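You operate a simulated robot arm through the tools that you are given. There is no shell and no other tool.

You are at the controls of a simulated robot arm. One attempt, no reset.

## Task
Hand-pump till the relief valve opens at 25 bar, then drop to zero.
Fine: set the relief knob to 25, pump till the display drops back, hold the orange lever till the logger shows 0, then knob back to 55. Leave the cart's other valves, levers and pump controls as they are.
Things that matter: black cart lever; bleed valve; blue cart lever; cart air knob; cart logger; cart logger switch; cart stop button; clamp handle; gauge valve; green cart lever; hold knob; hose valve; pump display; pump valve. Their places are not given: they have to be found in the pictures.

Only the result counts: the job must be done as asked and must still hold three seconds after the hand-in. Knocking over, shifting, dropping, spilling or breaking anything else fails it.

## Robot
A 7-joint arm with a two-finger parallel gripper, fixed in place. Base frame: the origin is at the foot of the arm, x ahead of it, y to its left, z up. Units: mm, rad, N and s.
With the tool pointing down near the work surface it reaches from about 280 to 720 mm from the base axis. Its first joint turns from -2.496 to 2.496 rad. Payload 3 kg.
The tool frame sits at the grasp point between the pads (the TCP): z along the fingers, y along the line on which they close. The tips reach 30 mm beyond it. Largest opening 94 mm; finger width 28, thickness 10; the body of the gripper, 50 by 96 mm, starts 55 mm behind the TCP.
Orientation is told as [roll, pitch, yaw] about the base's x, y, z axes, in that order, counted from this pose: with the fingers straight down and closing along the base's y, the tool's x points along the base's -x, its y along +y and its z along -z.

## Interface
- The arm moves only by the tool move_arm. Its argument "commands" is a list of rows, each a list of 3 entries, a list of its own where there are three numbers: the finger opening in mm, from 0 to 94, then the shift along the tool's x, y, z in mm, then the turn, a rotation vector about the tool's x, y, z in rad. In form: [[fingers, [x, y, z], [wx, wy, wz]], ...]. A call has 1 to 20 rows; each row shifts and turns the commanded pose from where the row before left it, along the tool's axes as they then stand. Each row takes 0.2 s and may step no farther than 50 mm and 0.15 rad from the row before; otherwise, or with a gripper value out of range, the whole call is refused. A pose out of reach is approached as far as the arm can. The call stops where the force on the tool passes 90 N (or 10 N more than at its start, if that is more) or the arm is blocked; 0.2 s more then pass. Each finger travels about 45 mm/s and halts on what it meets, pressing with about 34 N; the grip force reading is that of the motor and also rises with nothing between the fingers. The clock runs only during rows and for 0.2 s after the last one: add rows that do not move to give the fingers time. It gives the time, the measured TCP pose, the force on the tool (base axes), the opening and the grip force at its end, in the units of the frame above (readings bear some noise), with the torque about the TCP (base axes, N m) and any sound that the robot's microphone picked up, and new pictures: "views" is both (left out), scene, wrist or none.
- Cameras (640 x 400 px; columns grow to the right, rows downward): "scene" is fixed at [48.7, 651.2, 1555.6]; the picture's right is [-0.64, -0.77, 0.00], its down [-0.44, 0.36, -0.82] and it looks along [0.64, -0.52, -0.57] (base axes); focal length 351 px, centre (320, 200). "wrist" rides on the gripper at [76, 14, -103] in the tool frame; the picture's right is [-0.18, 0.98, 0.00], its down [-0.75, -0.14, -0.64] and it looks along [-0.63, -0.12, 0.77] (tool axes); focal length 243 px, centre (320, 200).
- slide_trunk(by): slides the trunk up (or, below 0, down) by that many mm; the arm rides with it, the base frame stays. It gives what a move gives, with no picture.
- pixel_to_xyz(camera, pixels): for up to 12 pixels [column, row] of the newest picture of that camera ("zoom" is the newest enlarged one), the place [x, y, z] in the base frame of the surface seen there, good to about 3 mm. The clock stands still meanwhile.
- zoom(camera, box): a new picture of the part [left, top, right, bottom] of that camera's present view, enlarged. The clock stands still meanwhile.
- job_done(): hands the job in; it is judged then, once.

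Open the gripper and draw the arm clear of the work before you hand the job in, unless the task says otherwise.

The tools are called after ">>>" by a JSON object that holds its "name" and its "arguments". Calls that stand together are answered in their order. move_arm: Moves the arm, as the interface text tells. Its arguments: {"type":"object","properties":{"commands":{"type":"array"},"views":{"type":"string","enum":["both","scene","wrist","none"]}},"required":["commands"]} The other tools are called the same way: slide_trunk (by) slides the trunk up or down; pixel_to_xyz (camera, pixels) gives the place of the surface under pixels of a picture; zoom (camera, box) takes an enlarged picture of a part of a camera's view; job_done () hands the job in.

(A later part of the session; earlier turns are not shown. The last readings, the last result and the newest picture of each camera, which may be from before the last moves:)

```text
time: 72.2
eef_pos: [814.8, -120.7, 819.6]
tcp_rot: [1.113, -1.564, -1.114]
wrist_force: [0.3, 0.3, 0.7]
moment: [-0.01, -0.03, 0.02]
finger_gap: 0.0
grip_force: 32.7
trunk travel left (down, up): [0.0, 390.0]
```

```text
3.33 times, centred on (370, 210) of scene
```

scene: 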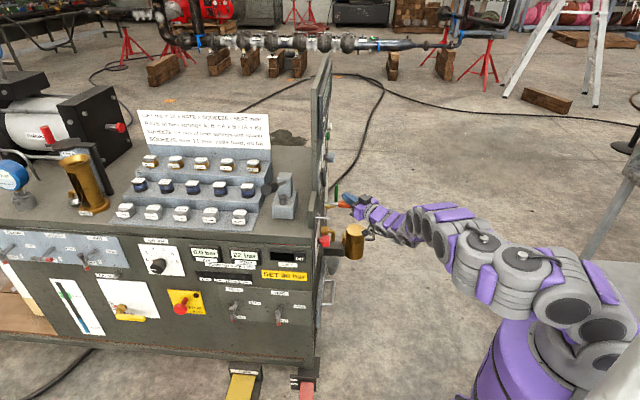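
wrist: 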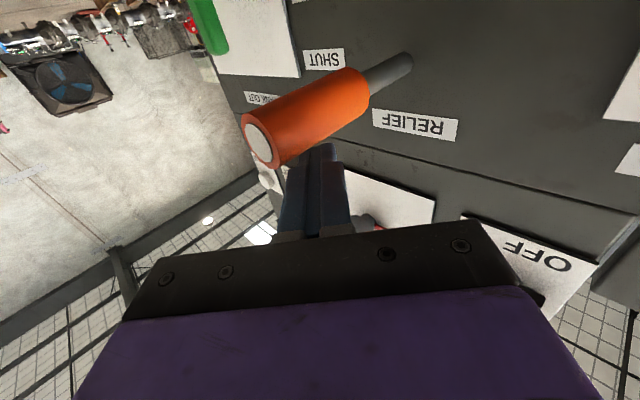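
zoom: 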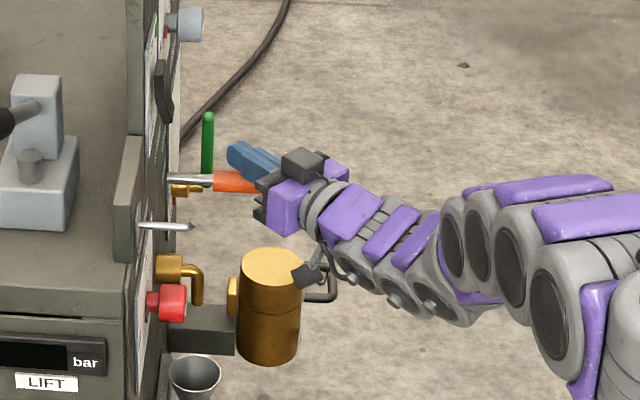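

The fingers lie right above the orange grip. I lower in 8 mm rows to press the lever down.

>>> {"name": "move_arm", "arguments": {"commands": [[0, [8, 0, 0], [0, 0, 0]], [0, [8, 0, 0], [0, 0, 0]], [0, [8, 0, 0], [0, 0, 0]]], "views": "both"}}

>>> {"name": "zoom", "arguments": {"camera": "scene", "box": [180, 150, 440, 290]}}

```text
time: 73.0
eef_pos: [813.9, -124.9, 797.1]
tcp_rot: [1.258, -1.565, -1.259]
wrist_force: [1.5, -1.3, 4.7]
moment: [0.02, -0.11, -0.11]
finger_gap: 0.0
grip_force: 32.8
trunk travel left (down, up): [0.0, 390.0]
```

scene: 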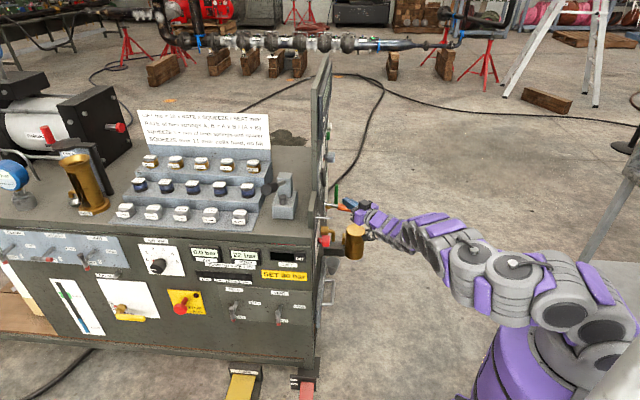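
wrist: 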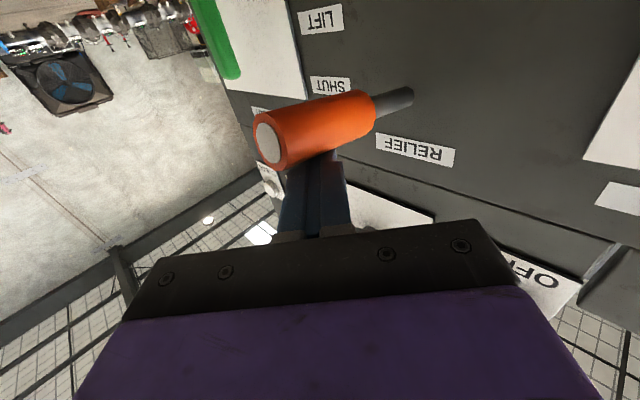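

```text
2.46 times, centred on (310, 220) of scene
```

zoom: 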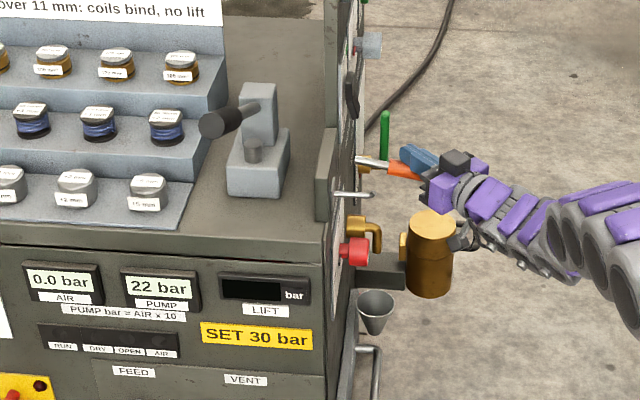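

The lever is moving down (4.7 N), pressure still 22 bar. I continue lowering.

>>> {"name": "move_arm", "arguments": {"commands": [[0, [8, 0, 0], [0, 0, 0]], [0, [8, 0, 0], [0, 0, 0]]], "views": "both"}}

>>> {"name": "zoom", "arguments": {"camera": "scene", "box": [180, 150, 440, 290]}}

```text
time: 73.6
eef_pos: [814.4, -122.2, 780.0]
tcp_rot: [1.214, -1.564, -1.217]
wrist_force: [6.2, -1.7, 7.3]
moment: [0.09, -0.28, -0.13]
finger_gap: 0.0
grip_force: 32.7
trunk travel left (down, up): [0.0, 390.0]
```

scene: 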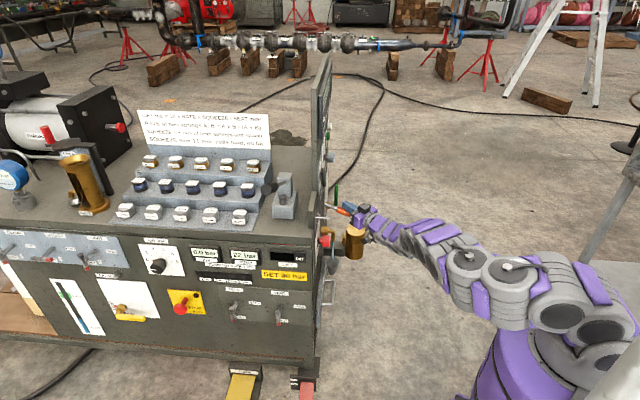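
wrist: 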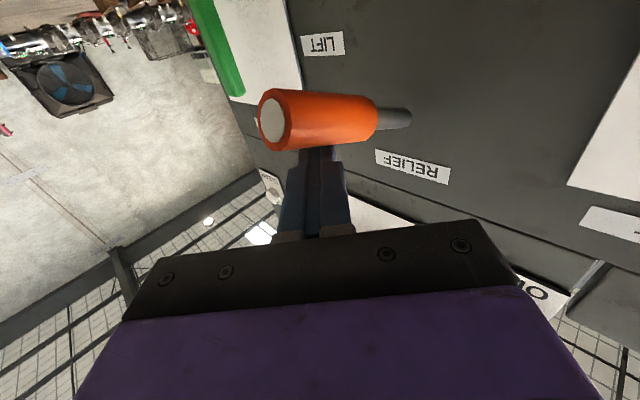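

```text
2.46 times, centred on (310, 220) of scene
```

zoom: 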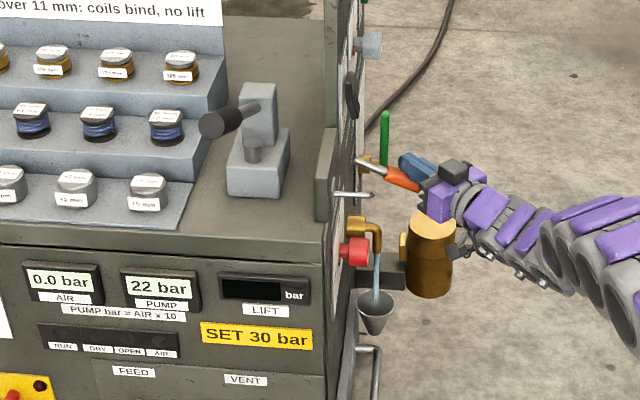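

Water now runs from the spout into the funnel, so the relief is lifting. I press 8 mm further and hold for a couple of seconds.

>>> {"name": "move_arm", "arguments": {"commands": [[0, [6, 0, 0], [0, 0, 0]], [0, [4, 0, 0], [0, 0, 0]], [0, [0, 0, 0], [0, 0, 0]], [0, [0, 0, 0], [0, 0, 0]], [0, [0, 0, 0], [0, 0, 0]], [0, [0, 0, 0], [0, 0, 0]]], "views": "both"}}

>>> {"name": "zoom", "arguments": {"camera": "scene", "box": [180, 150, 440, 290]}}

```text
time: 75.0
eef_pos: [812.9, -124.3, 774.8]
tcp_rot: [2.295, -1.562, -2.298]
wrist_force: [24.3, -8.1, 50.7]
moment: [0.35, -1.7, -0.43]
finger_gap: 0.0
grip_force: 32.9
trunk travel left (down, up): [0.0, 390.0]
```

scene: 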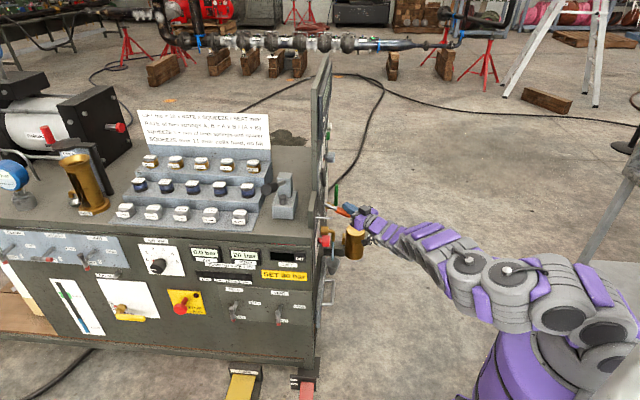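
wrist: 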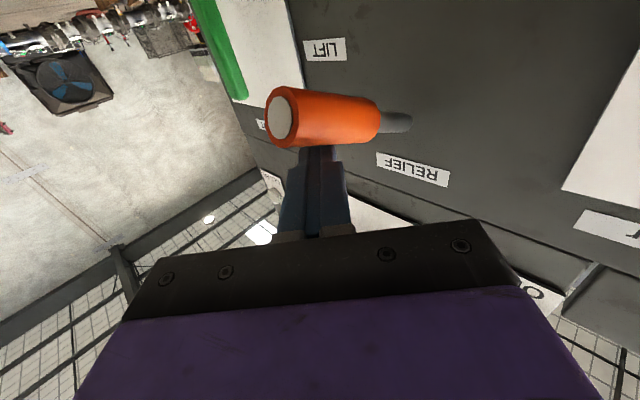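

```text
2.46 times, centred on (310, 220) of scene
```

zoom: 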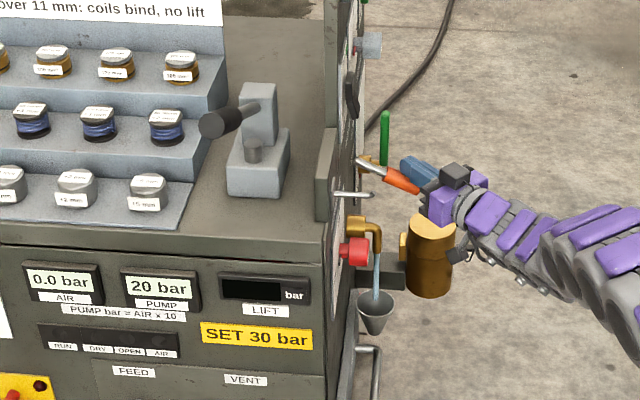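

The lever is at its stop (51 N) and pressure is falling (20 bar). I ease up 2 mm to cut the force and keep holding.

>>> {"name": "move_arm", "arguments": {"commands": [[0, [-2, 0, 0], [0, 0, 0]], [0, [0, 0, 0], [0, 0, 0]], [0, [0, 0, 0], [0, 0, 0]], [0, [0, 0, 0], [0, 0, 0]], [0, [0, 0, 0], [0, 0, 0]], [0, [0, 0, 0], [0, 0, 0]], [0, [0, 0, 0], [0, 0, 0]], [0, [0, 0, 0], [0, 0, 0]], [0, [0, 0, 0], [0, 0, 0]], [0, [0, 0, 0], [0, 0, 0]], [0, [0, 0, 0], [0, 0, 0]], [0, [0, 0, 0], [0, 0, 0]], [0, [0, 0, 0], [0, 0, 0]], [0, [0, 0, 0], [0, 0, 0]], [0, [0, 0, 0], [0, 0, 0]]], "views": "scene"}}

>>> {"name": "zoom", "arguments": {"camera": "scene", "box": [180, 150, 440, 290]}}

```text
time: 78.2
eef_pos: [813.7, -124.4, 773.5]
tcp_rot: [1.703, -1.563, -1.707]
wrist_force: [-5.1, -22.1, 26.5]
moment: [0.0, -0.64, -0.47]
finger_gap: 0.0
grip_force: 32.8
trunk travel left (down, up): [0.0, 390.0]
```

scene: 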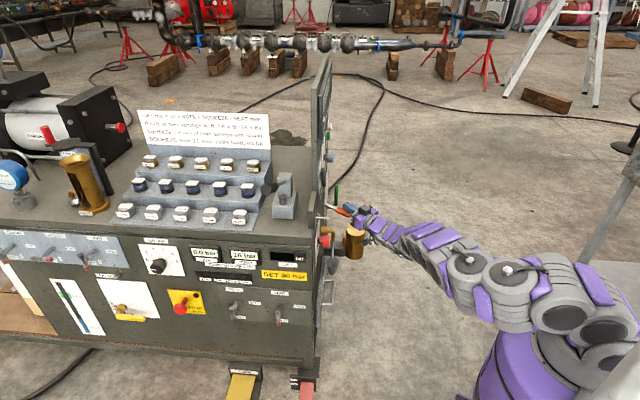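

```text
2.46 times, centred on (310, 220) of scene
```

zoom: 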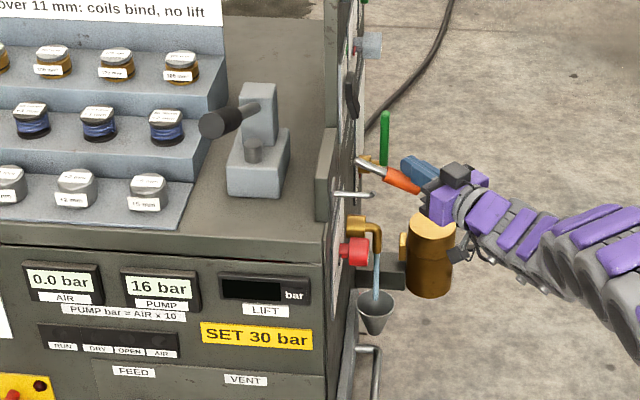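

16 bar and falling about 1.3 bar/s with the outflow running. I keep holding 4 s at a time.

>>> {"name": "move_arm", "arguments": {"commands": [[0, [-0.5, 0, 0], [0, 0, 0]], [0, [0, 0, 0], [0, 0, 0]], [0, [0, 0, 0], [0, 0, 0]], [0, [0, 0, 0], [0, 0, 0]], [0, [0, 0, 0], [0, 0, 0]], [0, [0, 0, 0], [0, 0, 0]], [0, [0, 0, 0], [0, 0, 0]], [0, [0, 0, 0], [0, 0, 0]], [0, [0, 0, 0], [0, 0, 0]], [0, [0, 0, 0], [0, 0, 0]], [0, [0, 0, 0], [0, 0, 0]], [0, [0, 0, 0], [0, 0, 0]], [0, [0, 0, 0], [0, 0, 0]], [0, [0, 0, 0], [0, 0, 0]], [0, [0, 0, 0], [0, 0, 0]], [0, [0, 0, 0], [0, 0, 0]], [0, [0, 0, 0], [0, 0, 0]], [0, [0, 0, 0], [0, 0, 0]], [0, [0, 0, 0], [0, 0, 0]], [0, [0, 0, 0], [0, 0, 0]]], "views": "scene"}}

>>> {"name": "zoom", "arguments": {"camera": "scene", "box": [180, 150, 440, 290]}}

```text
time: 82.4
eef_pos: [813.2, -123.7, 774.9]
tcp_rot: [1.717, -1.563, -1.72]
wrist_force: [1.8, -17.3, 29.7]
moment: [0.03, -0.79, -0.45]
finger_gap: 0.0
grip_force: 33.0
trunk travel left (down, up): [0.0, 390.0]
```

scene: 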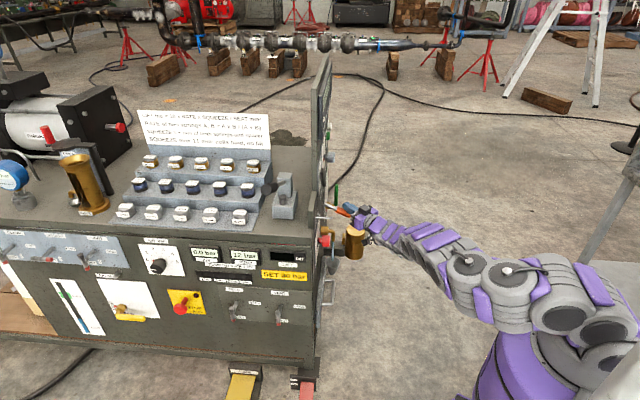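

```text
2.46 times, centred on (310, 220) of scene
```

zoom: 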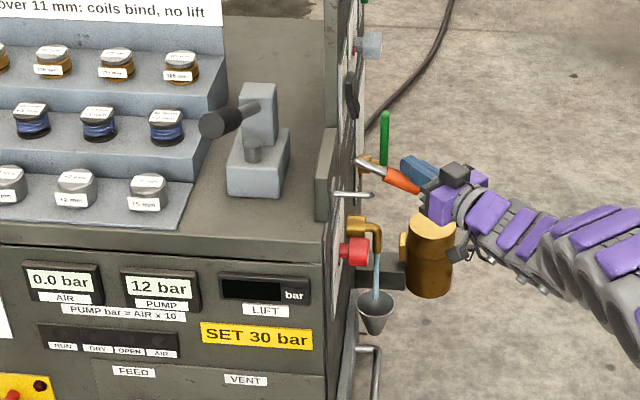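

12 bar, decaying roughly exponentially (τ≈14 s), so this will take a while. I keep holding.

>>> {"name": "move_arm", "arguments": {"commands": [[0, [0, 0, 0], [0, 0, 0]], [0, [0, 0, 0], [0, 0, 0]], [0, [0, 0, 0], [0, 0, 0]], [0, [0, 0, 0], [0, 0, 0]], [0, [0, 0, 0], [0, 0, 0]], [0, [0, 0, 0], [0, 0, 0]], [0, [0, 0, 0], [0, 0, 0]], [0, [0, 0, 0], [0, 0, 0]], [0, [0, 0, 0], [0, 0, 0]], [0, [0, 0, 0], [0, 0, 0]], [0, [0, 0, 0], [0, 0, 0]], [0, [0, 0, 0], [0, 0, 0]], [0, [0, 0, 0], [0, 0, 0]], [0, [0, 0, 0], [0, 0, 0]], [0, [0, 0, 0], [0, 0, 0]], [0, [0, 0, 0], [0, 0, 0]], [0, [0, 0, 0], [0, 0, 0]], [0, [0, 0, 0], [0, 0, 0]], [0, [0, 0, 0], [0, 0, 0]], [0, [0, 0, 0], [0, 0, 0]]], "views": "none"}}

>>> {"name": "move_arm", "arguments": {"commands": [[0, [0, 0, 0], [0, 0, 0]], [0, [0, 0, 0], [0, 0, 0]], [0, [0, 0, 0], [0, 0, 0]], [0, [0, 0, 0], [0, 0, 0]], [0, [0, 0, 0], [0, 0, 0]], [0, [0, 0, 0], [0, 0, 0]], [0, [0, 0, 0], [0, 0, 0]], [0, [0, 0, 0], [0, 0, 0]], [0, [0, 0, 0], [0, 0, 0]], [0, [0, 0, 0], [0, 0, 0]], [0, [0, 0, 0], [0, 0, 0]], [0, [0, 0, 0], [0, 0, 0]], [0, [0, 0, 0], [0, 0, 0]], [0, [0, 0, 0], [0, 0, 0]], [0, [0, 0, 0], [0, 0, 0]], [0, [0, 0, 0], [0, 0, 0]], [0, [0, 0, 0], [0, 0, 0]], [0, [0, 0, 0], [0, 0, 0]], [0, [0, 0, 0], [0, 0, 0]], [0, [0, 0, 0], [0, 0, 0]]], "views": "scene"}}

>>> {"name": "zoom", "arguments": {"camera": "scene", "box": [180, 150, 440, 290]}}

```text
time: 86.6
eef_pos: [814.2, -124.4, 774.9]
tcp_rot: [1.687, -1.564, -1.692]
wrist_force: [-0.7, -17.7, 29.3]
moment: [0.05, -0.67, -0.47]
finger_gap: 0.0
grip_force: 33.1
trunk travel left (down, up): [0.0, 390.0]
```

```text
time: 90.8
eef_pos: [813.4, -124.7, 774.7]
tcp_rot: [1.694, -1.565, -1.696]
wrist_force: [0.0, -18.3, 28.3]
moment: [0.06, -0.72, -0.44]
finger_gap: 0.0
grip_force: 33.5
trunk travel left (down, up): [0.0, 390.0]
```

scene: 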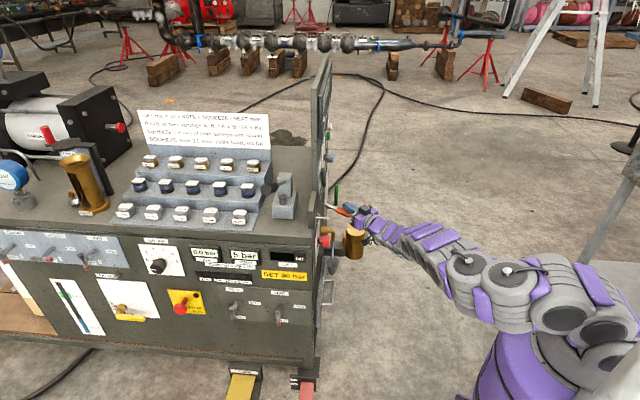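

```text
2.46 times, centred on (310, 220) of scene
```

zoom: 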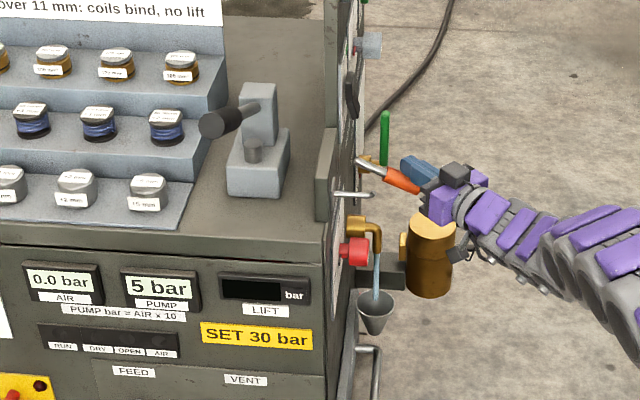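

5 bar at 90.8 s, still falling. I hold another 8 s.

>>> {"name": "move_arm", "arguments": {"commands": [[0, [0, 0, 0], [0, 0, 0]], [0, [0, 0, 0], [0, 0, 0]], [0, [0, 0, 0], [0, 0, 0]], [0, [0, 0, 0], [0, 0, 0]], [0, [0, 0, 0], [0, 0, 0]], [0, [0, 0, 0], [0, 0, 0]], [0, [0, 0, 0], [0, 0, 0]], [0, [0, 0, 0], [0, 0, 0]], [0, [0, 0, 0], [0, 0, 0]], [0, [0, 0, 0], [0, 0, 0]], [0, [0, 0, 0], [0, 0, 0]], [0, [0, 0, 0], [0, 0, 0]], [0, [0, 0, 0], [0, 0, 0]], [0, [0, 0, 0], [0, 0, 0]], [0, [0, 0, 0], [0, 0, 0]], [0, [0, 0, 0], [0, 0, 0]], [0, [0, 0, 0], [0, 0, 0]], [0, [0, 0, 0], [0, 0, 0]], [0, [0, 0, 0], [0, 0, 0]], [0, [0, 0, 0], [0, 0, 0]]], "views": "none"}}

>>> {"name": "move_arm", "arguments": {"commands": [[0, [0, 0, 0], [0, 0, 0]], [0, [0, 0, 0], [0, 0, 0]], [0, [0, 0, 0], [0, 0, 0]], [0, [0, 0, 0], [0, 0, 0]], [0, [0, 0, 0], [0, 0, 0]], [0, [0, 0, 0], [0, 0, 0]], [0, [0, 0, 0], [0, 0, 0]], [0, [0, 0, 0], [0, 0, 0]], [0, [0, 0, 0], [0, 0, 0]], [0, [0, 0, 0], [0, 0, 0]], [0, [0, 0, 0], [0, 0, 0]], [0, [0, 0, 0], [0, 0, 0]], [0, [0, 0, 0], [0, 0, 0]], [0, [0, 0, 0], [0, 0, 0]], [0, [0, 0, 0], [0, 0, 0]], [0, [0, 0, 0], [0, 0, 0]], [0, [0, 0, 0], [0, 0, 0]], [0, [0, 0, 0], [0, 0, 0]], [0, [0, 0, 0], [0, 0, 0]], [0, [0, 0, 0], [0, 0, 0]]], "views": "scene"}}

>>> {"name": "zoom", "arguments": {"camera": "scene", "box": [180, 150, 440, 290]}}

```text
time: 95.0
eef_pos: [813.2, -124.4, 773.6]
tcp_rot: [1.693, -1.564, -1.697]
wrist_force: [-0.2, -18.5, 30.0]
moment: [0.02, -0.72, -0.47]
finger_gap: 0.0
grip_force: 32.4
trunk travel left (down, up): [0.0, 390.0]
```

```text
time: 99.2
eef_pos: [814.4, -123.8, 774.9]
tcp_rot: [1.696, -1.563, -1.697]
wrist_force: [-0.3, -18.2, 28.5]
moment: [0.05, -0.76, -0.48]
finger_gap: 0.1
grip_force: 33.0
trunk travel left (down, up): [0.0, 390.0]
```

scene: 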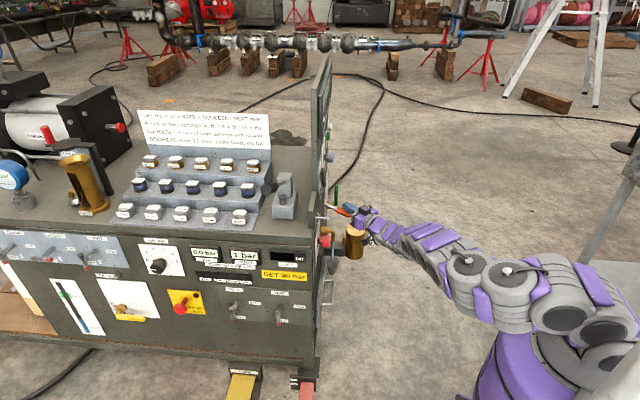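

```text
2.46 times, centred on (310, 220) of scene
```

zoom: 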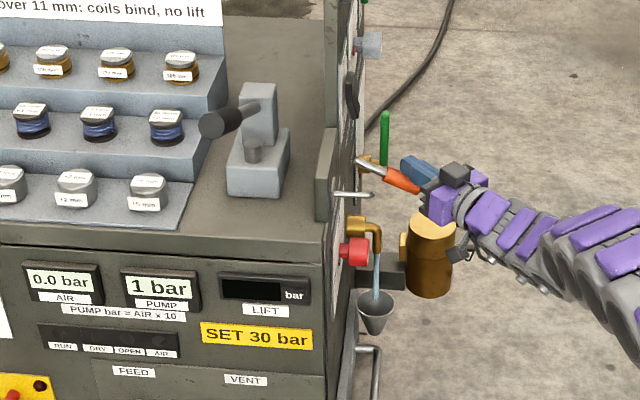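

1 bar at 99.2 s and water still trickling. I hold 8 s more.

>>> {"name": "move_arm", "arguments": {"commands": [[0, [0, 0, 0], [0, 0, 0]], [0, [0, 0, 0], [0, 0, 0]], [0, [0, 0, 0], [0, 0, 0]], [0, [0, 0, 0], [0, 0, 0]], [0, [0, 0, 0], [0, 0, 0]], [0, [0, 0, 0], [0, 0, 0]], [0, [0, 0, 0], [0, 0, 0]], [0, [0, 0, 0], [0, 0, 0]], [0, [0, 0, 0], [0, 0, 0]], [0, [0, 0, 0], [0, 0, 0]], [0, [0, 0, 0], [0, 0, 0]], [0, [0, 0, 0], [0, 0, 0]], [0, [0, 0, 0], [0, 0, 0]], [0, [0, 0, 0], [0, 0, 0]], [0, [0, 0, 0], [0, 0, 0]], [0, [0, 0, 0], [0, 0, 0]], [0, [0, 0, 0], [0, 0, 0]], [0, [0, 0, 0], [0, 0, 0]], [0, [0, 0, 0], [0, 0, 0]], [0, [0, 0, 0], [0, 0, 0]]], "views": "none"}}

>>> {"name": "move_arm", "arguments": {"commands": [[0, [0, 0, 0], [0, 0, 0]], [0, [0, 0, 0], [0, 0, 0]], [0, [0, 0, 0], [0, 0, 0]], [0, [0, 0, 0], [0, 0, 0]], [0, [0, 0, 0], [0, 0, 0]], [0, [0, 0, 0], [0, 0, 0]], [0, [0, 0, 0], [0, 0, 0]], [0, [0, 0, 0], [0, 0, 0]], [0, [0, 0, 0], [0, 0, 0]], [0, [0, 0, 0], [0, 0, 0]], [0, [0, 0, 0], [0, 0, 0]], [0, [0, 0, 0], [0, 0, 0]], [0, [0, 0, 0], [0, 0, 0]], [0, [0, 0, 0], [0, 0, 0]], [0, [0, 0, 0], [0, 0, 0]], [0, [0, 0, 0], [0, 0, 0]], [0, [0, 0, 0], [0, 0, 0]], [0, [0, 0, 0], [0, 0, 0]], [0, [0, 0, 0], [0, 0, 0]], [0, [0, 0, 0], [0, 0, 0]]], "views": "both"}}

>>> {"name": "zoom", "arguments": {"camera": "scene", "box": [180, 150, 440, 290]}}

```text
time: 103.4
eef_pos: [813.3, -123.8, 774.7]
tcp_rot: [1.693, -1.564, -1.693]
wrist_force: [-0.2, -19.3, 29.3]
moment: [0.02, -0.76, -0.46]
finger_gap: 0.1
grip_force: 32.8
trunk travel left (down, up): [0.0, 390.0]
```

```text
time: 107.6
eef_pos: [814.3, -123.6, 773.9]
tcp_rot: [1.692, -1.563, -1.693]
wrist_force: [0.2, -18.2, 29.5]
moment: [0.03, -0.75, -0.45]
finger_gap: 0.0
grip_force: 33.3
trunk travel left (down, up): [0.0, 390.0]
```

scene: 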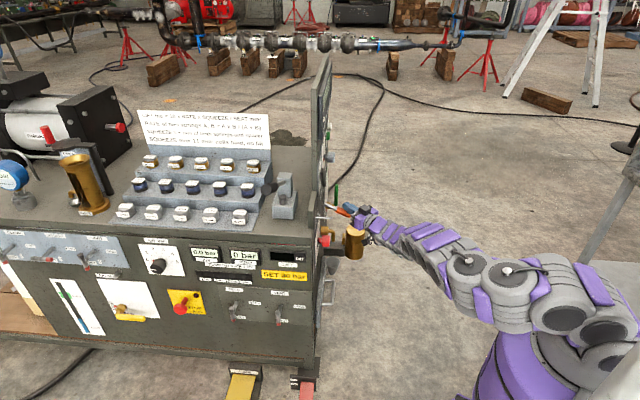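
wrist: 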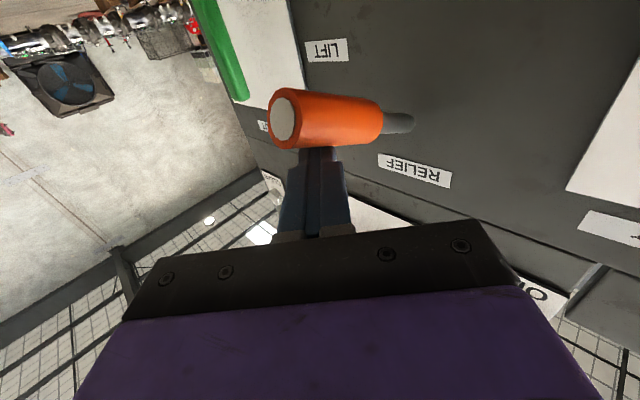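

```text
2.46 times, centred on (310, 220) of scene
```

zoom: 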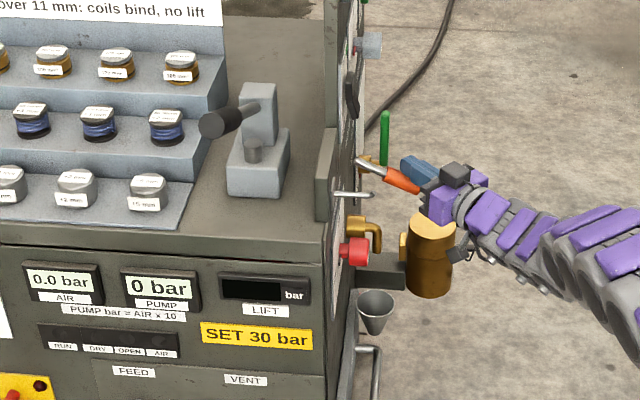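

The display reads 0 bar and the outflow has stopped. I hold 2 s more for margin, then raise the fingers slowly and see whether the lever returns to SHUT.

>>> {"name": "move_arm", "arguments": {"commands": [[0, [0, 0, 0], [0, 0, 0]], [0, [0, 0, 0], [0, 0, 0]], [0, [0, 0, 0], [0, 0, 0]], [0, [0, 0, 0], [0, 0, 0]], [0, [0, 0, 0], [0, 0, 0]], [0, [0, 0, 0], [0, 0, 0]], [0, [0, 0, 0], [0, 0, 0]], [0, [0, 0, 0], [0, 0, 0]], [0, [0, 0, 0], [0, 0, 0]], [0, [-8, 0, 0], [0, 0, 0]], [0, [-8, 0, 0], [0, 0, 0]], [0, [-10, 0, 0], [0, 0, 0]], [0, [-12, 0, 0], [0, 0, 0]], [0, [-12, 0, 0], [0, 0, 0]], [0, [-14, 0, 0], [0, 0, 0]]], "views": "both"}}

>>> {"name": "zoom", "arguments": {"camera": "scene", "box": [180, 150, 440, 290]}}

```text
time: 110.8
eef_pos: [814.0, -123.3, 835.5]
tcp_rot: [0.906, -1.564, -0.904]
wrist_force: [0.2, 0.9, -0.3]
moment: [0.02, 0.01, -0.04]
finger_gap: 0.0
grip_force: 33.0
trunk travel left (down, up): [0.0, 390.0]
```

scene: 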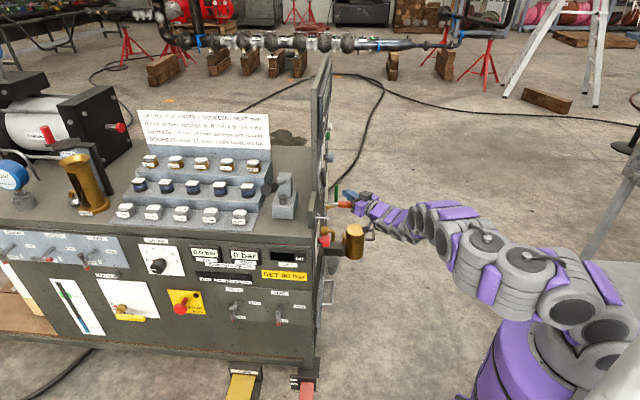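
wrist: 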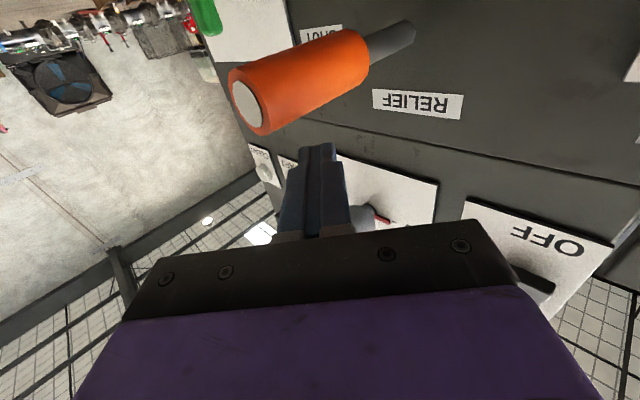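

```text
2.46 times, centred on (310, 220) of scene
```

zoom: 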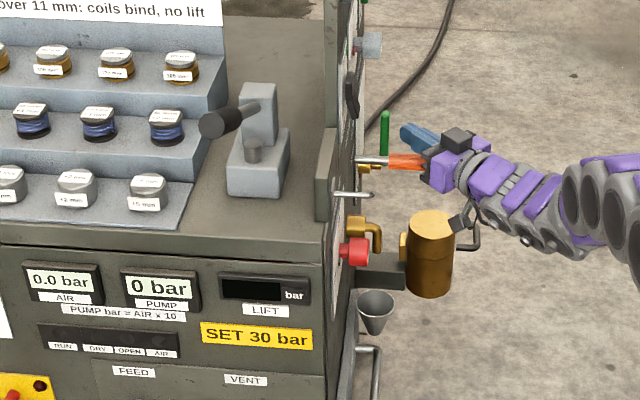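

The orange lever sprang back to SHUT and pressure is 0 bar. I raise the trunk 100 mm (fingers stay ~40 mm clear of the panel's knobs) and then back away.

>>> {"name": "slide_trunk", "arguments": {"by": 100}}

>>> {"name": "move_arm", "arguments": {"commands": [[0, [0, 0, -20], [0, 0, 0]], [0, [0, 0, -30], [0, 0, 0]], [0, [0, 0, 0], [0, 0, 0]]], "views": "both"}}

```text
time: 112.2
eef_pos: [814.3, -122.8, 934.9]
tcp_rot: [1.014, -1.565, -1.015]
wrist_force: [0.4, 0.3, -0.1]
moment: [-0.03, 0.03, -0.01]
finger_gap: 0.0
grip_force: 33.1
trunk travel left (down, up): [-100.0, 290.0]
```

```text
time: 113.0
eef_pos: [768.7, -125.0, 935.5]
tcp_rot: [1.398, -1.565, -1.399]
wrist_force: [-0.1, 0.1, -0.2]
moment: [0.05, 0.0, 0.04]
finger_gap: 0.2
grip_force: 32.8
out of reach, approached as far as the arm can: row 2
trunk travel left (down, up): [-100.0, 290.0]
```

scene: 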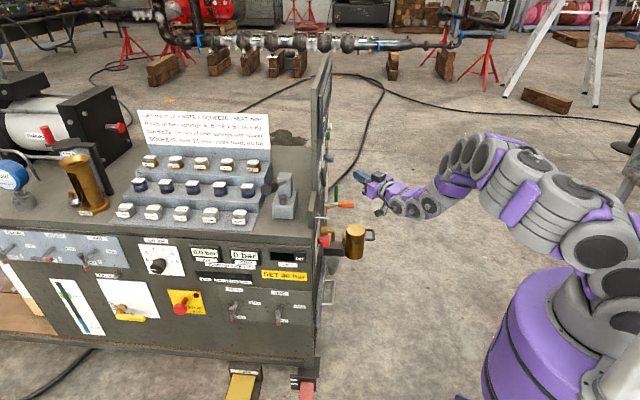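
wrist: 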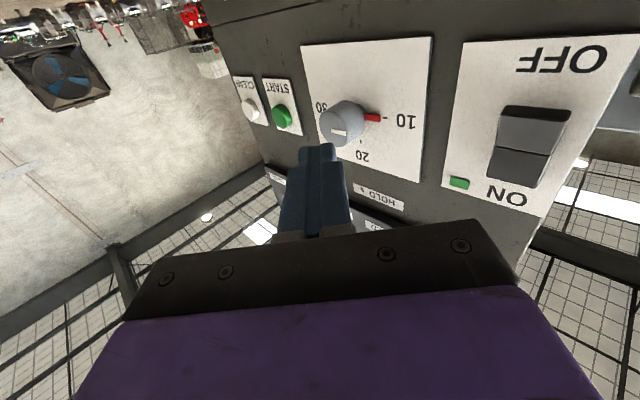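

The limit here is the wrist roll, so I roll the tool back to camera-left (+π/2), which frees the arm, and then look.

>>> {"name": "move_arm", "arguments": {"commands": [[0, [0, 0, 0], [0, 0, 0.143]], [0, [0, 0, 0], [0, 0, 0.143]], [0, [0, 0, 0], [0, 0, 0.143]], [0, [0, 0, 0], [0, 0, 0.143]], [0, [0, 0, 0], [0, 0, 0.143]], [0, [0, 0, 0], [0, 0, 0.143]], [0, [0, 0, 0], [0, 0, 0.143]], [0, [0, 0, 0], [0, 0, 0.143]], [0, [0, 0, 0], [0, 0, 0.143]], [0, [0, 0, 0], [0, 0, 0.143]], [0, [0, 0, 0], [0, 0, 0.143]]], "views": "none"}}

```text
time: 115.4
eef_pos: [768.1, -124.5, 932.9]
tcp_rot: [1.566, 0.01, -1.571]
wrist_force: [-0.2, 1.0, 0.1]
moment: [0.01, 0.02, 0.03]
finger_gap: 0.1
grip_force: 32.7
trunk travel left (down, up): [-100.0, 290.0]
```

Roll is free again (φ=π/2, tool along +x). I back off 150 mm along −x, then yaw +45° to face the panel squarely.

>>> {"name": "move_arm", "arguments": {"commands": [[0, [0, 0, -40], [0, 0, 0]], [0, [0, 0, -40], [0, 0, 0]], [0, [0, 0, -40], [0, 0, 0]], [0, [0, 0, -30], [0, 0, 0]], [0, [0, 0, 0], [0, 0.131, 0]], [0, [0, 0, 0], [0, 0.131, 0]], [0, [0, 0, 0], [0, 0.131, 0]], [0, [0, 0, 0], [0, 0.131, 0]], [0, [0, 0, 0], [0, 0.131, 0]], [0, [0, 0, 0], [0, 0.131, 0]]], "views": "both"}}

```text
time: 117.6
eef_pos: [618.2, -125.3, 934.5]
tcp_rot: [1.572, 0.008, -0.781]
wrist_force: [0.4, 0.0, 0.0]
moment: [0.01, 0.0, -0.01]
finger_gap: 0.0
grip_force: 33.3
trunk travel left (down, up): [-100.0, 290.0]
```

scene: 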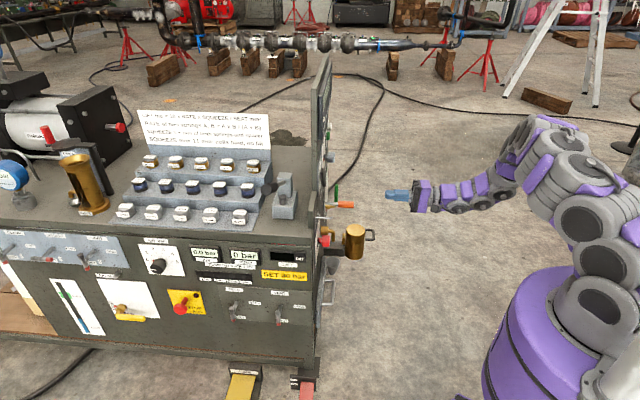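
wrist: 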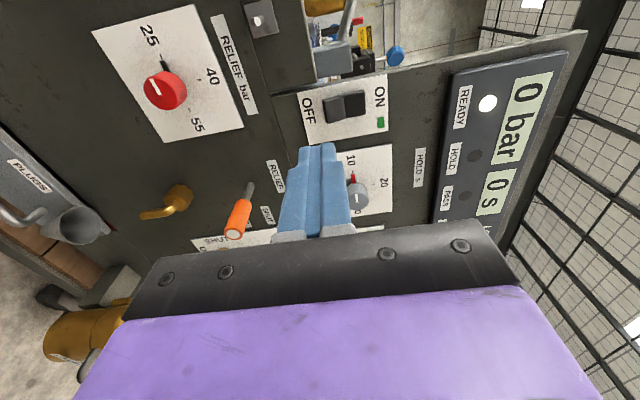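

The logger reads 0 bar and the knob still shows 25. Next I lower the trunk 55 mm (the height that worked for the knob) and move in front of the knob, opening the fingers.

>>> {"name": "slide_trunk", "arguments": {"by": -55}}

>>> {"name": "move_arm", "arguments": {"commands": [[40, [6, -33, 15], [0, 0, 0]], [80, [6, -33, 20], [0, 0, 0]], [94, [6, -34, 23], [0, 0, 0]], [94, [6, -34, 23], [0, 0, 0]], [94, [0, 0, 0], [0, 0, 0]]], "views": "wrist"}}

```text
time: 118.5
eef_pos: [618.5, -125.1, 880.5]
tcp_rot: [1.573, 0.007, -0.785]
wrist_force: [-0.2, -0.5, 0.2]
moment: [-0.02, 0.0, 0.02]
finger_gap: 0.1
grip_force: 33.4
trunk travel left (down, up): [-45.0, 345.0]
```

```text
time: 119.7
eef_pos: [659.8, -46.2, 743.5]
tcp_rot: [1.574, 0.007, -0.785]
wrist_force: [1.2, 0.2, 0.8]
moment: [0.02, 0.02, 0.02]
finger_gap: 94.1
grip_force: 0.0
trunk travel left (down, up): [-45.0, 345.0]
```

wrist: 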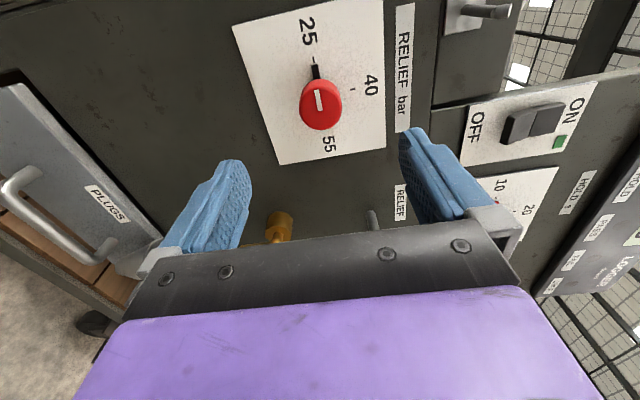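

Well placed at s≈−499, z≈744, d≈434. I roll toward φ≈0.15 (the start pose for turning clockwise) and check that the arm holds position.

>>> {"name": "move_arm", "arguments": {"commands": [[94, [0, 0, 0], [0, 0, -0.143]], [94, [0, 0, 0], [0, 0, -0.143]], [94, [0, 0, 0], [0, 0, -0.143]], [94, [0, 0, 0], [0, 0, -0.143]], [94, [0, 0, 0], [0, 0, -0.143]]], "views": "none"}}

>>> {"name": "move_arm", "arguments": {"commands": [[94, [0, 0, 0], [0, 0, -0.143]], [94, [0, 0, 0], [0, 0, -0.143]], [94, [0, 0, 0], [0, 0, -0.143]]], "views": "none"}}

```text
time: 120.9
eef_pos: [658.0, -48.8, 745.9]
tcp_rot: [1.576, -0.709, -0.786]
wrist_force: [0.1, -0.9, 0.2]
moment: [-0.02, -0.03, 0.04]
finger_gap: 94.2
grip_force: 0.1
trunk travel left (down, up): [-45.0, 345.0]
```

```text
time: 121.7
eef_pos: [658.2, -49.9, 746.5]
tcp_rot: [1.579, -1.139, -0.794]
wrist_force: [0.0, 0.2, -0.3]
moment: [0.02, -0.01, -0.03]
finger_gap: 94.1
grip_force: 0.0
trunk travel left (down, up): [-45.0, 345.0]
```

Still tracking at φ≈0.43. Two more roll steps.

>>> {"name": "move_arm", "arguments": {"commands": [[94, [0, 0, 0], [0, 0, -0.143]], [94, [0, 0, 0], [0, 0, -0.143]], [94, [0, 0, 0], [0, 0, 0]]], "views": "wrist"}}

```text
time: 122.5
eef_pos: [657.5, -49.0, 746.2]
tcp_rot: [1.596, -1.425, -0.807]
wrist_force: [0.2, -0.5, 0.3]
moment: [0.03, 0.02, 0.02]
finger_gap: 94.0
grip_force: 0.0
trunk travel left (down, up): [-45.0, 345.0]
```

wrist: 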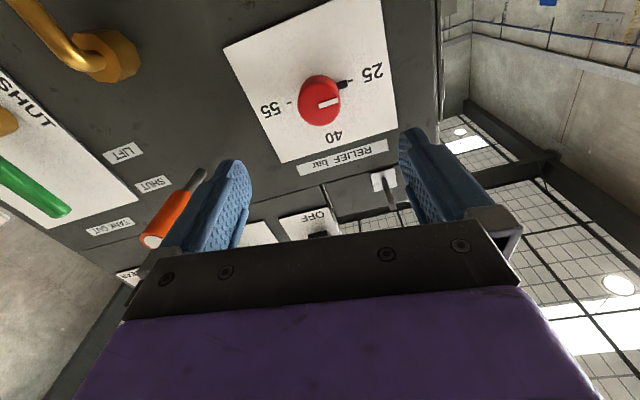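

φ≈0.15 with no reach trouble; the knob is centred and the pointer at 25. I advance to d≈547 and close on the knob.

>>> {"name": "move_arm", "arguments": {"commands": [[94, [0, 0, 40], [0, 0, 0]], [94, [0, 0, 40], [0, 0, 0]], [94, [0, 0, 37], [0, 0, 0]], [94, [0, 0, 0], [0, 0, 0]]], "views": "wrist"}}

```text
time: 123.5
eef_pos: [741.4, 34.5, 746.4]
tcp_rot: [1.59, -1.424, -0.801]
wrist_force: [0.3, 0.0, -0.3]
moment: [0.0, 0.02, 0.02]
finger_gap: 94.0
grip_force: 0.1
trunk travel left (down, up): [-45.0, 345.0]
```

wrist: 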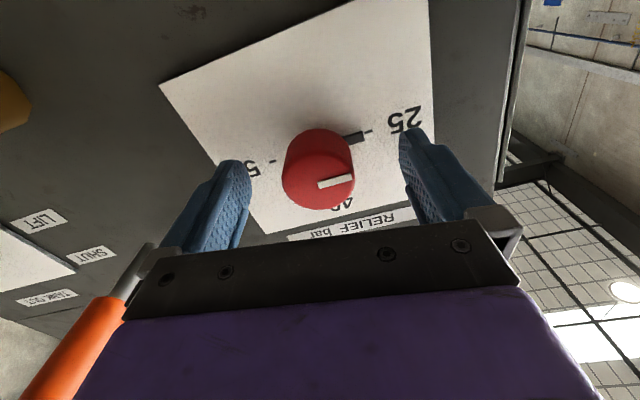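

In position (741.4,34.5,746.4), knob centred at (318,170). Closing.

>>> {"name": "move_arm", "arguments": {"commands": [[10, [0, 0, 0], [0, 0, 0]], [10, [0, 0, 0], [0, 0, 0]], [10, [0, 0, 0], [0, 0, 0]], [10, [0, 0, 0], [0, 0, 0]], [10, [0, 0, 0], [0, 0, 0]], [10, [0, 0, 0], [0, 0, 0]]], "views": "none"}}

>>> {"name": "move_arm", "arguments": {"commands": [[10, [0, 0, 0], [0, 0, 0.1]], [10, [0, 0, 0], [0, 0, 0.1]], [10, [0, 0, 0], [0, 0, 0.1]], [10, [0, 0, 0], [0, 0, 0.1]], [10, [0, 0, 0], [0, 0, 0.1]], [10, [0, 0, 0], [0, 0, 0.1]], [10, [0, 0, 0], [0, 0, 0.1]], [10, [0, 0, 0], [0, 0, 0.1]]], "views": "wrist"}}

```text
time: 124.9
eef_pos: [741.3, 35.0, 746.1]
tcp_rot: [1.592, -1.422, -0.807]
wrist_force: [8.3, -2.4, 0.0]
moment: [-0.28, 0.28, 0.13]
finger_gap: 39.7
grip_force: 45.2
trunk travel left (down, up): [-45.0, 345.0]
```

```text
time: 126.7
eef_pos: [741.3, 33.4, 745.5]
tcp_rot: [1.575, -0.621, -0.787]
wrist_force: [33.3, -1.4, -5.6]
moment: [-0.29, 0.3, -0.62]
finger_gap: 38.9
grip_force: 45.2
trunk travel left (down, up): [-45.0, 345.0]
```

wrist: 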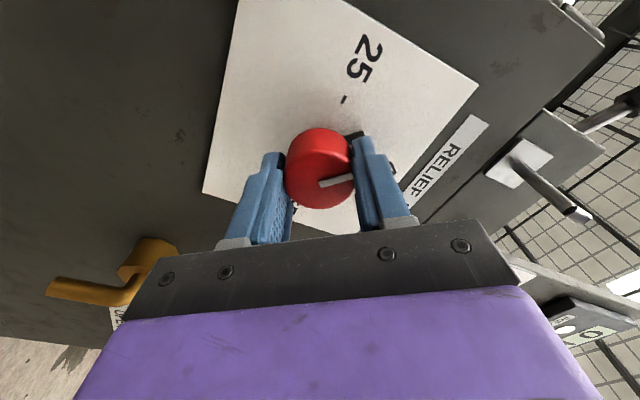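

The knob follows; a 25 N sideways force shows a ~2 mm centring error, so I shift −2 mm in s and continue turning clockwise 0.8 rad.

>>> {"name": "move_arm", "arguments": {"commands": [[10, [-1.6, -1.2, 0], [0, 0, 0]], [10, [0, 0, 0], [0, 0, 0.1]], [10, [0, 0, 0], [0, 0, 0.1]], [10, [0, 0, 0], [0, 0, 0.1]], [10, [0, 0, 0], [0, 0, 0.1]], [10, [0, 0, 0], [0, 0, 0.1]], [10, [0, 0, 0], [0, 0, 0.1]], [10, [0, 0, 0], [0, 0, 0.1]], [10, [0, 0, 0], [0, 0, 0.1]]], "views": "wrist"}}

```text
time: 128.7
eef_pos: [741.0, 33.6, 744.3]
tcp_rot: [1.57, 0.181, -0.784]
wrist_force: [8.3, 4.2, -10.4]
moment: [-0.32, 0.26, 0.08]
finger_gap: 39.2
grip_force: 45.1
trunk travel left (down, up): [-45.0, 345.0]
```

wrist: 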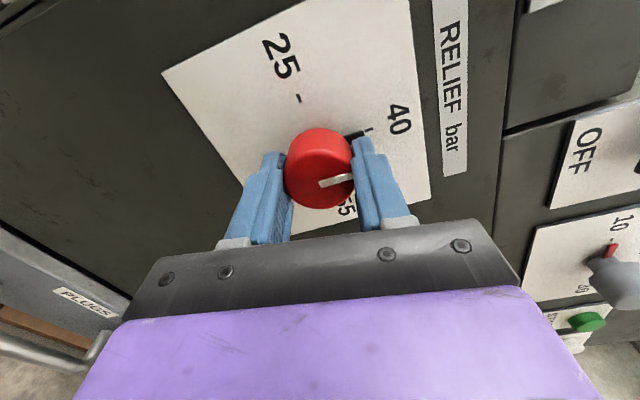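

The pointer is now at 40 with low forces. I continue clockwise 0.8 rad.

>>> {"name": "move_arm", "arguments": {"commands": [[10, [0, 0, 0], [0, 0, 0.1]], [10, [0, 0, 0], [0, 0, 0.1]], [10, [0, 0, 0], [0, 0, 0.1]], [10, [0, 0, 0], [0, 0, 0.1]], [10, [0, 0, 0], [0, 0, 0.1]], [10, [0, 0, 0], [0, 0, 0.1]], [10, [0, 0, 0], [0, 0, 0.1]], [10, [0, 0, 0], [0, 0, 0.1]]], "views": "wrist"}}

```text
time: 130.5
eef_pos: [741.2, 33.8, 744.1]
tcp_rot: [1.567, 0.98, -0.786]
wrist_force: [-8.3, 5.6, -32.9]
moment: [0.28, -0.34, -0.01]
finger_gap: 39.3
grip_force: 44.9
trunk travel left (down, up): [-45.0, 345.0]
```

wrist: 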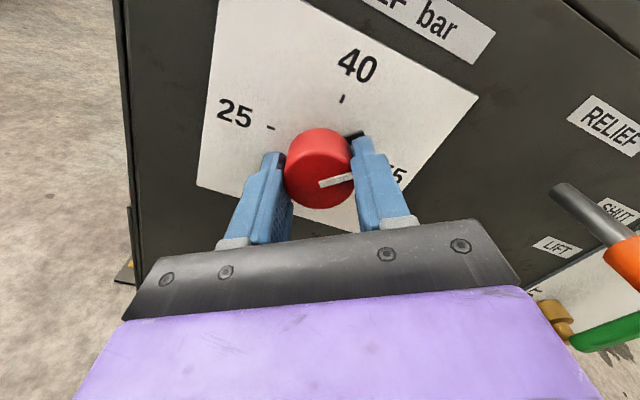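

Pointer well past 40 toward 55; I shift down 2 mm to relieve the −33 N and turn 0.6 rad more.

>>> {"name": "move_arm", "arguments": {"commands": [[10, [-1.6, -1.1, 0], [0, 0, 0]], [10, [0, 0, 0], [0, 0, 0.1]], [10, [0, 0, 0], [0, 0, 0.1]], [10, [0, 0, 0], [0, 0, 0.1]], [10, [0, 0, 0], [0, 0, 0.1]], [10, [0, 0, 0], [0, 0, 0.1]], [10, [0, 0, 0], [0, 0, 0.1]]], "views": "wrist"}}

>>> {"name": "zoom", "arguments": {"camera": "wrist", "box": [240, 90, 440, 220]}}

```text
time: 132.1
eef_pos: [742.5, 34.2, 744.7]
tcp_rot: [-1.773, 1.563, 2.155]
wrist_force: [-22.9, 2.9, -23.9]
moment: [0.39, -0.42, -0.43]
finger_gap: 39.3
grip_force: 45.0
trunk travel left (down, up): [-45.0, 345.0]
```

wrist: 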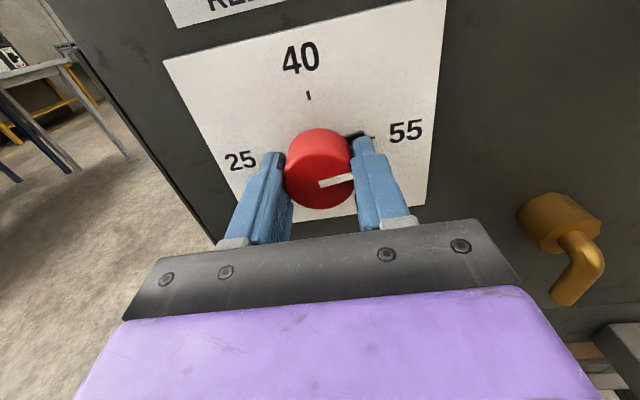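

```text
3.08 times, centred on (340, 155) of wrist
```

zoom: 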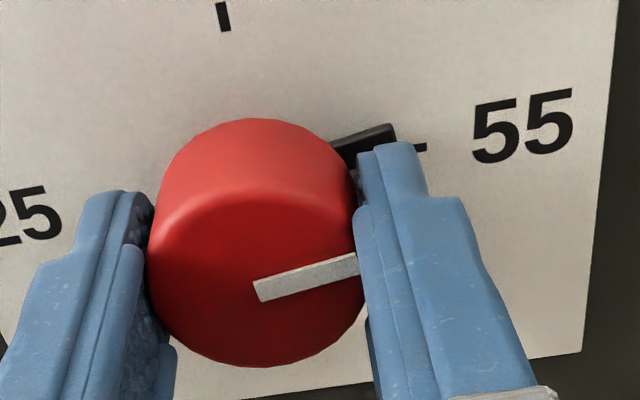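

The pointer is ~7–8° short of 55. I re-centre slightly and turn the last 0.13 rad.

>>> {"name": "move_arm", "arguments": {"commands": [[10, [-1.5, -1, 0], [0, 0, 0.065]], [10, [0, 0, 0], [0, 0, 0.065]], [10, [0, 0, 0], [0, 0, 0]]], "views": "wrist"}}

>>> {"name": "zoom", "arguments": {"camera": "wrist", "box": [240, 90, 440, 220]}}

```text
time: 132.9
eef_pos: [740.5, 33.5, 744.0]
tcp_rot: [-1.599, 1.436, 2.33]
wrist_force: [-15.4, 5.7, -9.9]
moment: [-0.48, 0.46, 0.12]
finger_gap: 39.5
grip_force: 45.4
trunk travel left (down, up): [-45.0, 345.0]
```

wrist: 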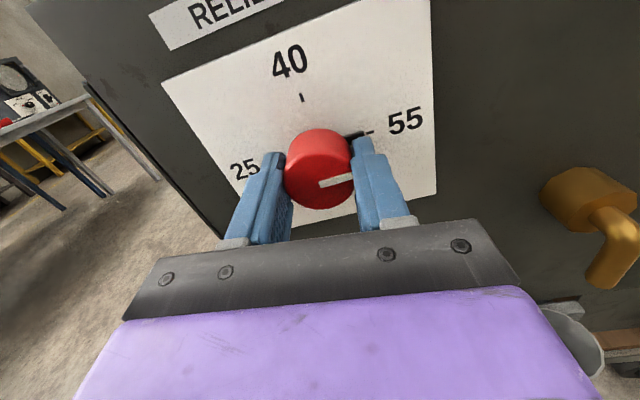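

```text
3.08 times, centred on (340, 155) of wrist
```

zoom: 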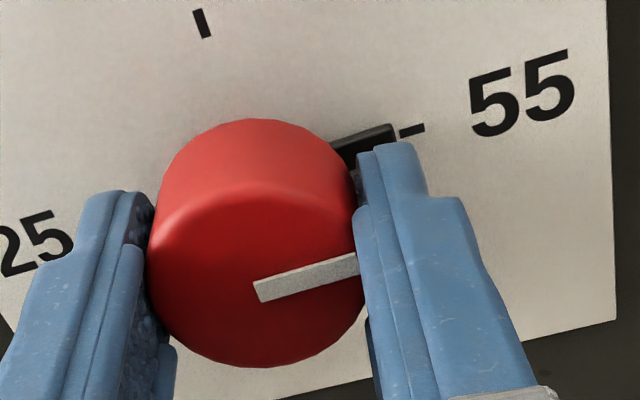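

The stub now lines up with the 55 tick. I open the fingers and check.

>>> {"name": "move_arm", "arguments": {"commands": [[94, [0, 0, 0], [0, 0, 0]], [94, [0, 0, 0], [0, 0, 0]], [94, [0, 0, 0], [0, 0, 0]], [94, [0, 0, 0], [0, 0, 0]], [94, [0, 0, 0], [0, 0, 0]]], "views": "wrist"}}

>>> {"name": "zoom", "arguments": {"camera": "wrist", "box": [240, 90, 440, 220]}}

```text
time: 134.1
eef_pos: [740.5, 33.3, 743.4]
tcp_rot: [-1.595, 1.434, 2.335]
wrist_force: [-0.2, 0.3, -0.3]
moment: [0.04, 0.01, -0.01]
finger_gap: 93.8
grip_force: 0.0
trunk travel left (down, up): [-45.0, 345.0]
```

wrist: 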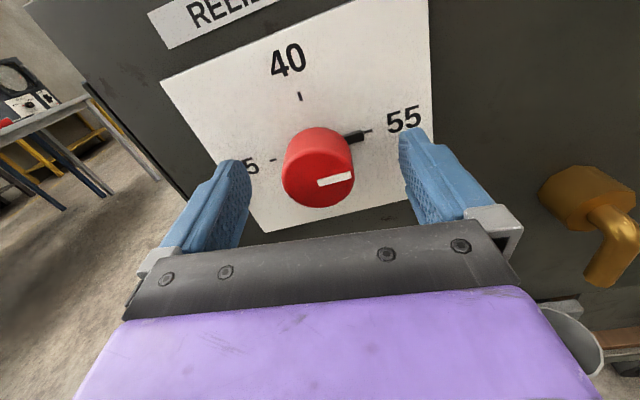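

```text
3.08 times, centred on (340, 155) of wrist
```

zoom: 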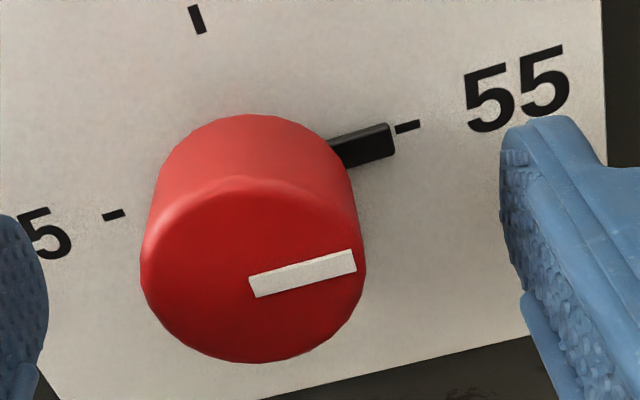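

The knob is at 55 (stub and line match the tick line the same way as they did at 25). I back the open gripper away from the panel and take a final overall look.

>>> {"name": "move_arm", "arguments": {"commands": [[94, [0, 0, -40], [0, 0, 0]], [94, [0, 0, -45], [0, 0, 0]], [94, [0, 0, -45], [0, 0, 0]]], "views": "none"}}

>>> {"name": "slide_trunk", "arguments": {"by": 150}}

>>> {"name": "move_arm", "arguments": {"commands": [[94, [0, 0, -40], [0, 0, -0.14]], [94, [0, 0, -40], [0, 0, -0.14]], [94, [0, 0, -20], [0, 0, -0.14]], [94, [0, 0, 0], [0, 0, -0.14]], [94, [0, 0, 0], [0, 0, -0.14]], [94, [0, 0, 0], [0, 0, -0.14]], [94, [0, 0, 0], [0, 0, -0.14]], [94, [0, 0, 0], [0, 0, -0.14]], [94, [0, 0, 0], [0, 0, -0.14]], [94, [0, 0, 0], [0, 0, -0.14]], [94, [0, 0, 0], [0, 0, -0.14]], [94, [0, 0, 0], [0, 0, -0.14]]], "views": "both"}}

```text
time: 134.9
eef_pos: [647.2, -63.0, 745.0]
tcp_rot: [-1.608, 1.432, 2.321]
wrist_force: [0.1, 0.7, -0.5]
moment: [0.01, -0.01, -0.01]
finger_gap: 93.9
grip_force: 0.1
trunk travel left (down, up): [-45.0, 345.0]
```

```text
time: 136.7
eef_pos: [647.7, -61.0, 893.9]
tcp_rot: [-1.599, 1.433, 2.333]
wrist_force: [0.0, -0.1, -0.3]
moment: [0.0, -0.02, 0.02]
finger_gap: 94.0
grip_force: 0.0
trunk travel left (down, up): [-195.0, 195.0]
```

```text
time: 139.3
eef_pos: [576.9, -131.4, 893.7]
tcp_rot: [1.572, 0.024, -0.784]
wrist_force: [0.1, -0.1, -0.2]
moment: [0.01, 0.0, -0.03]
finger_gap: 93.9
grip_force: 0.0
trunk travel left (down, up): [-195.0, 195.0]
```

scene: 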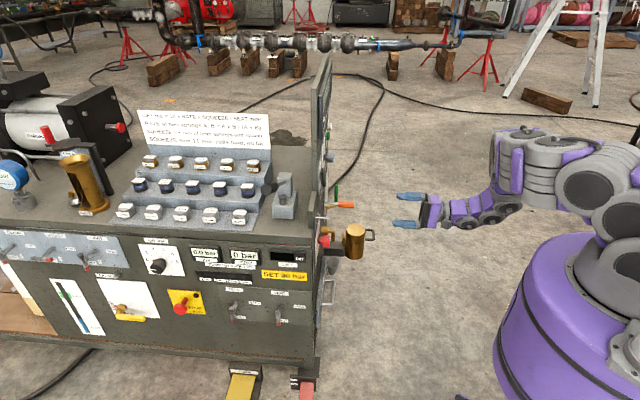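
wrist: 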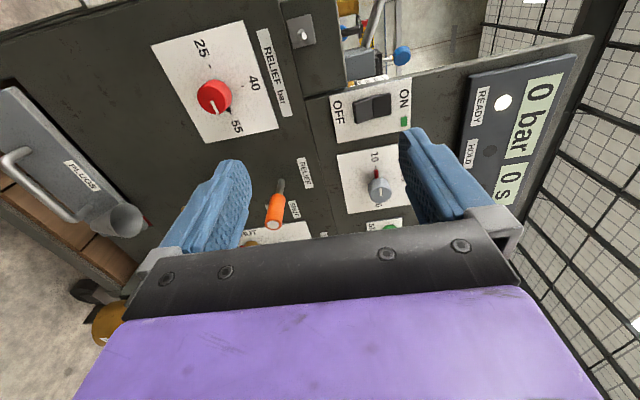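

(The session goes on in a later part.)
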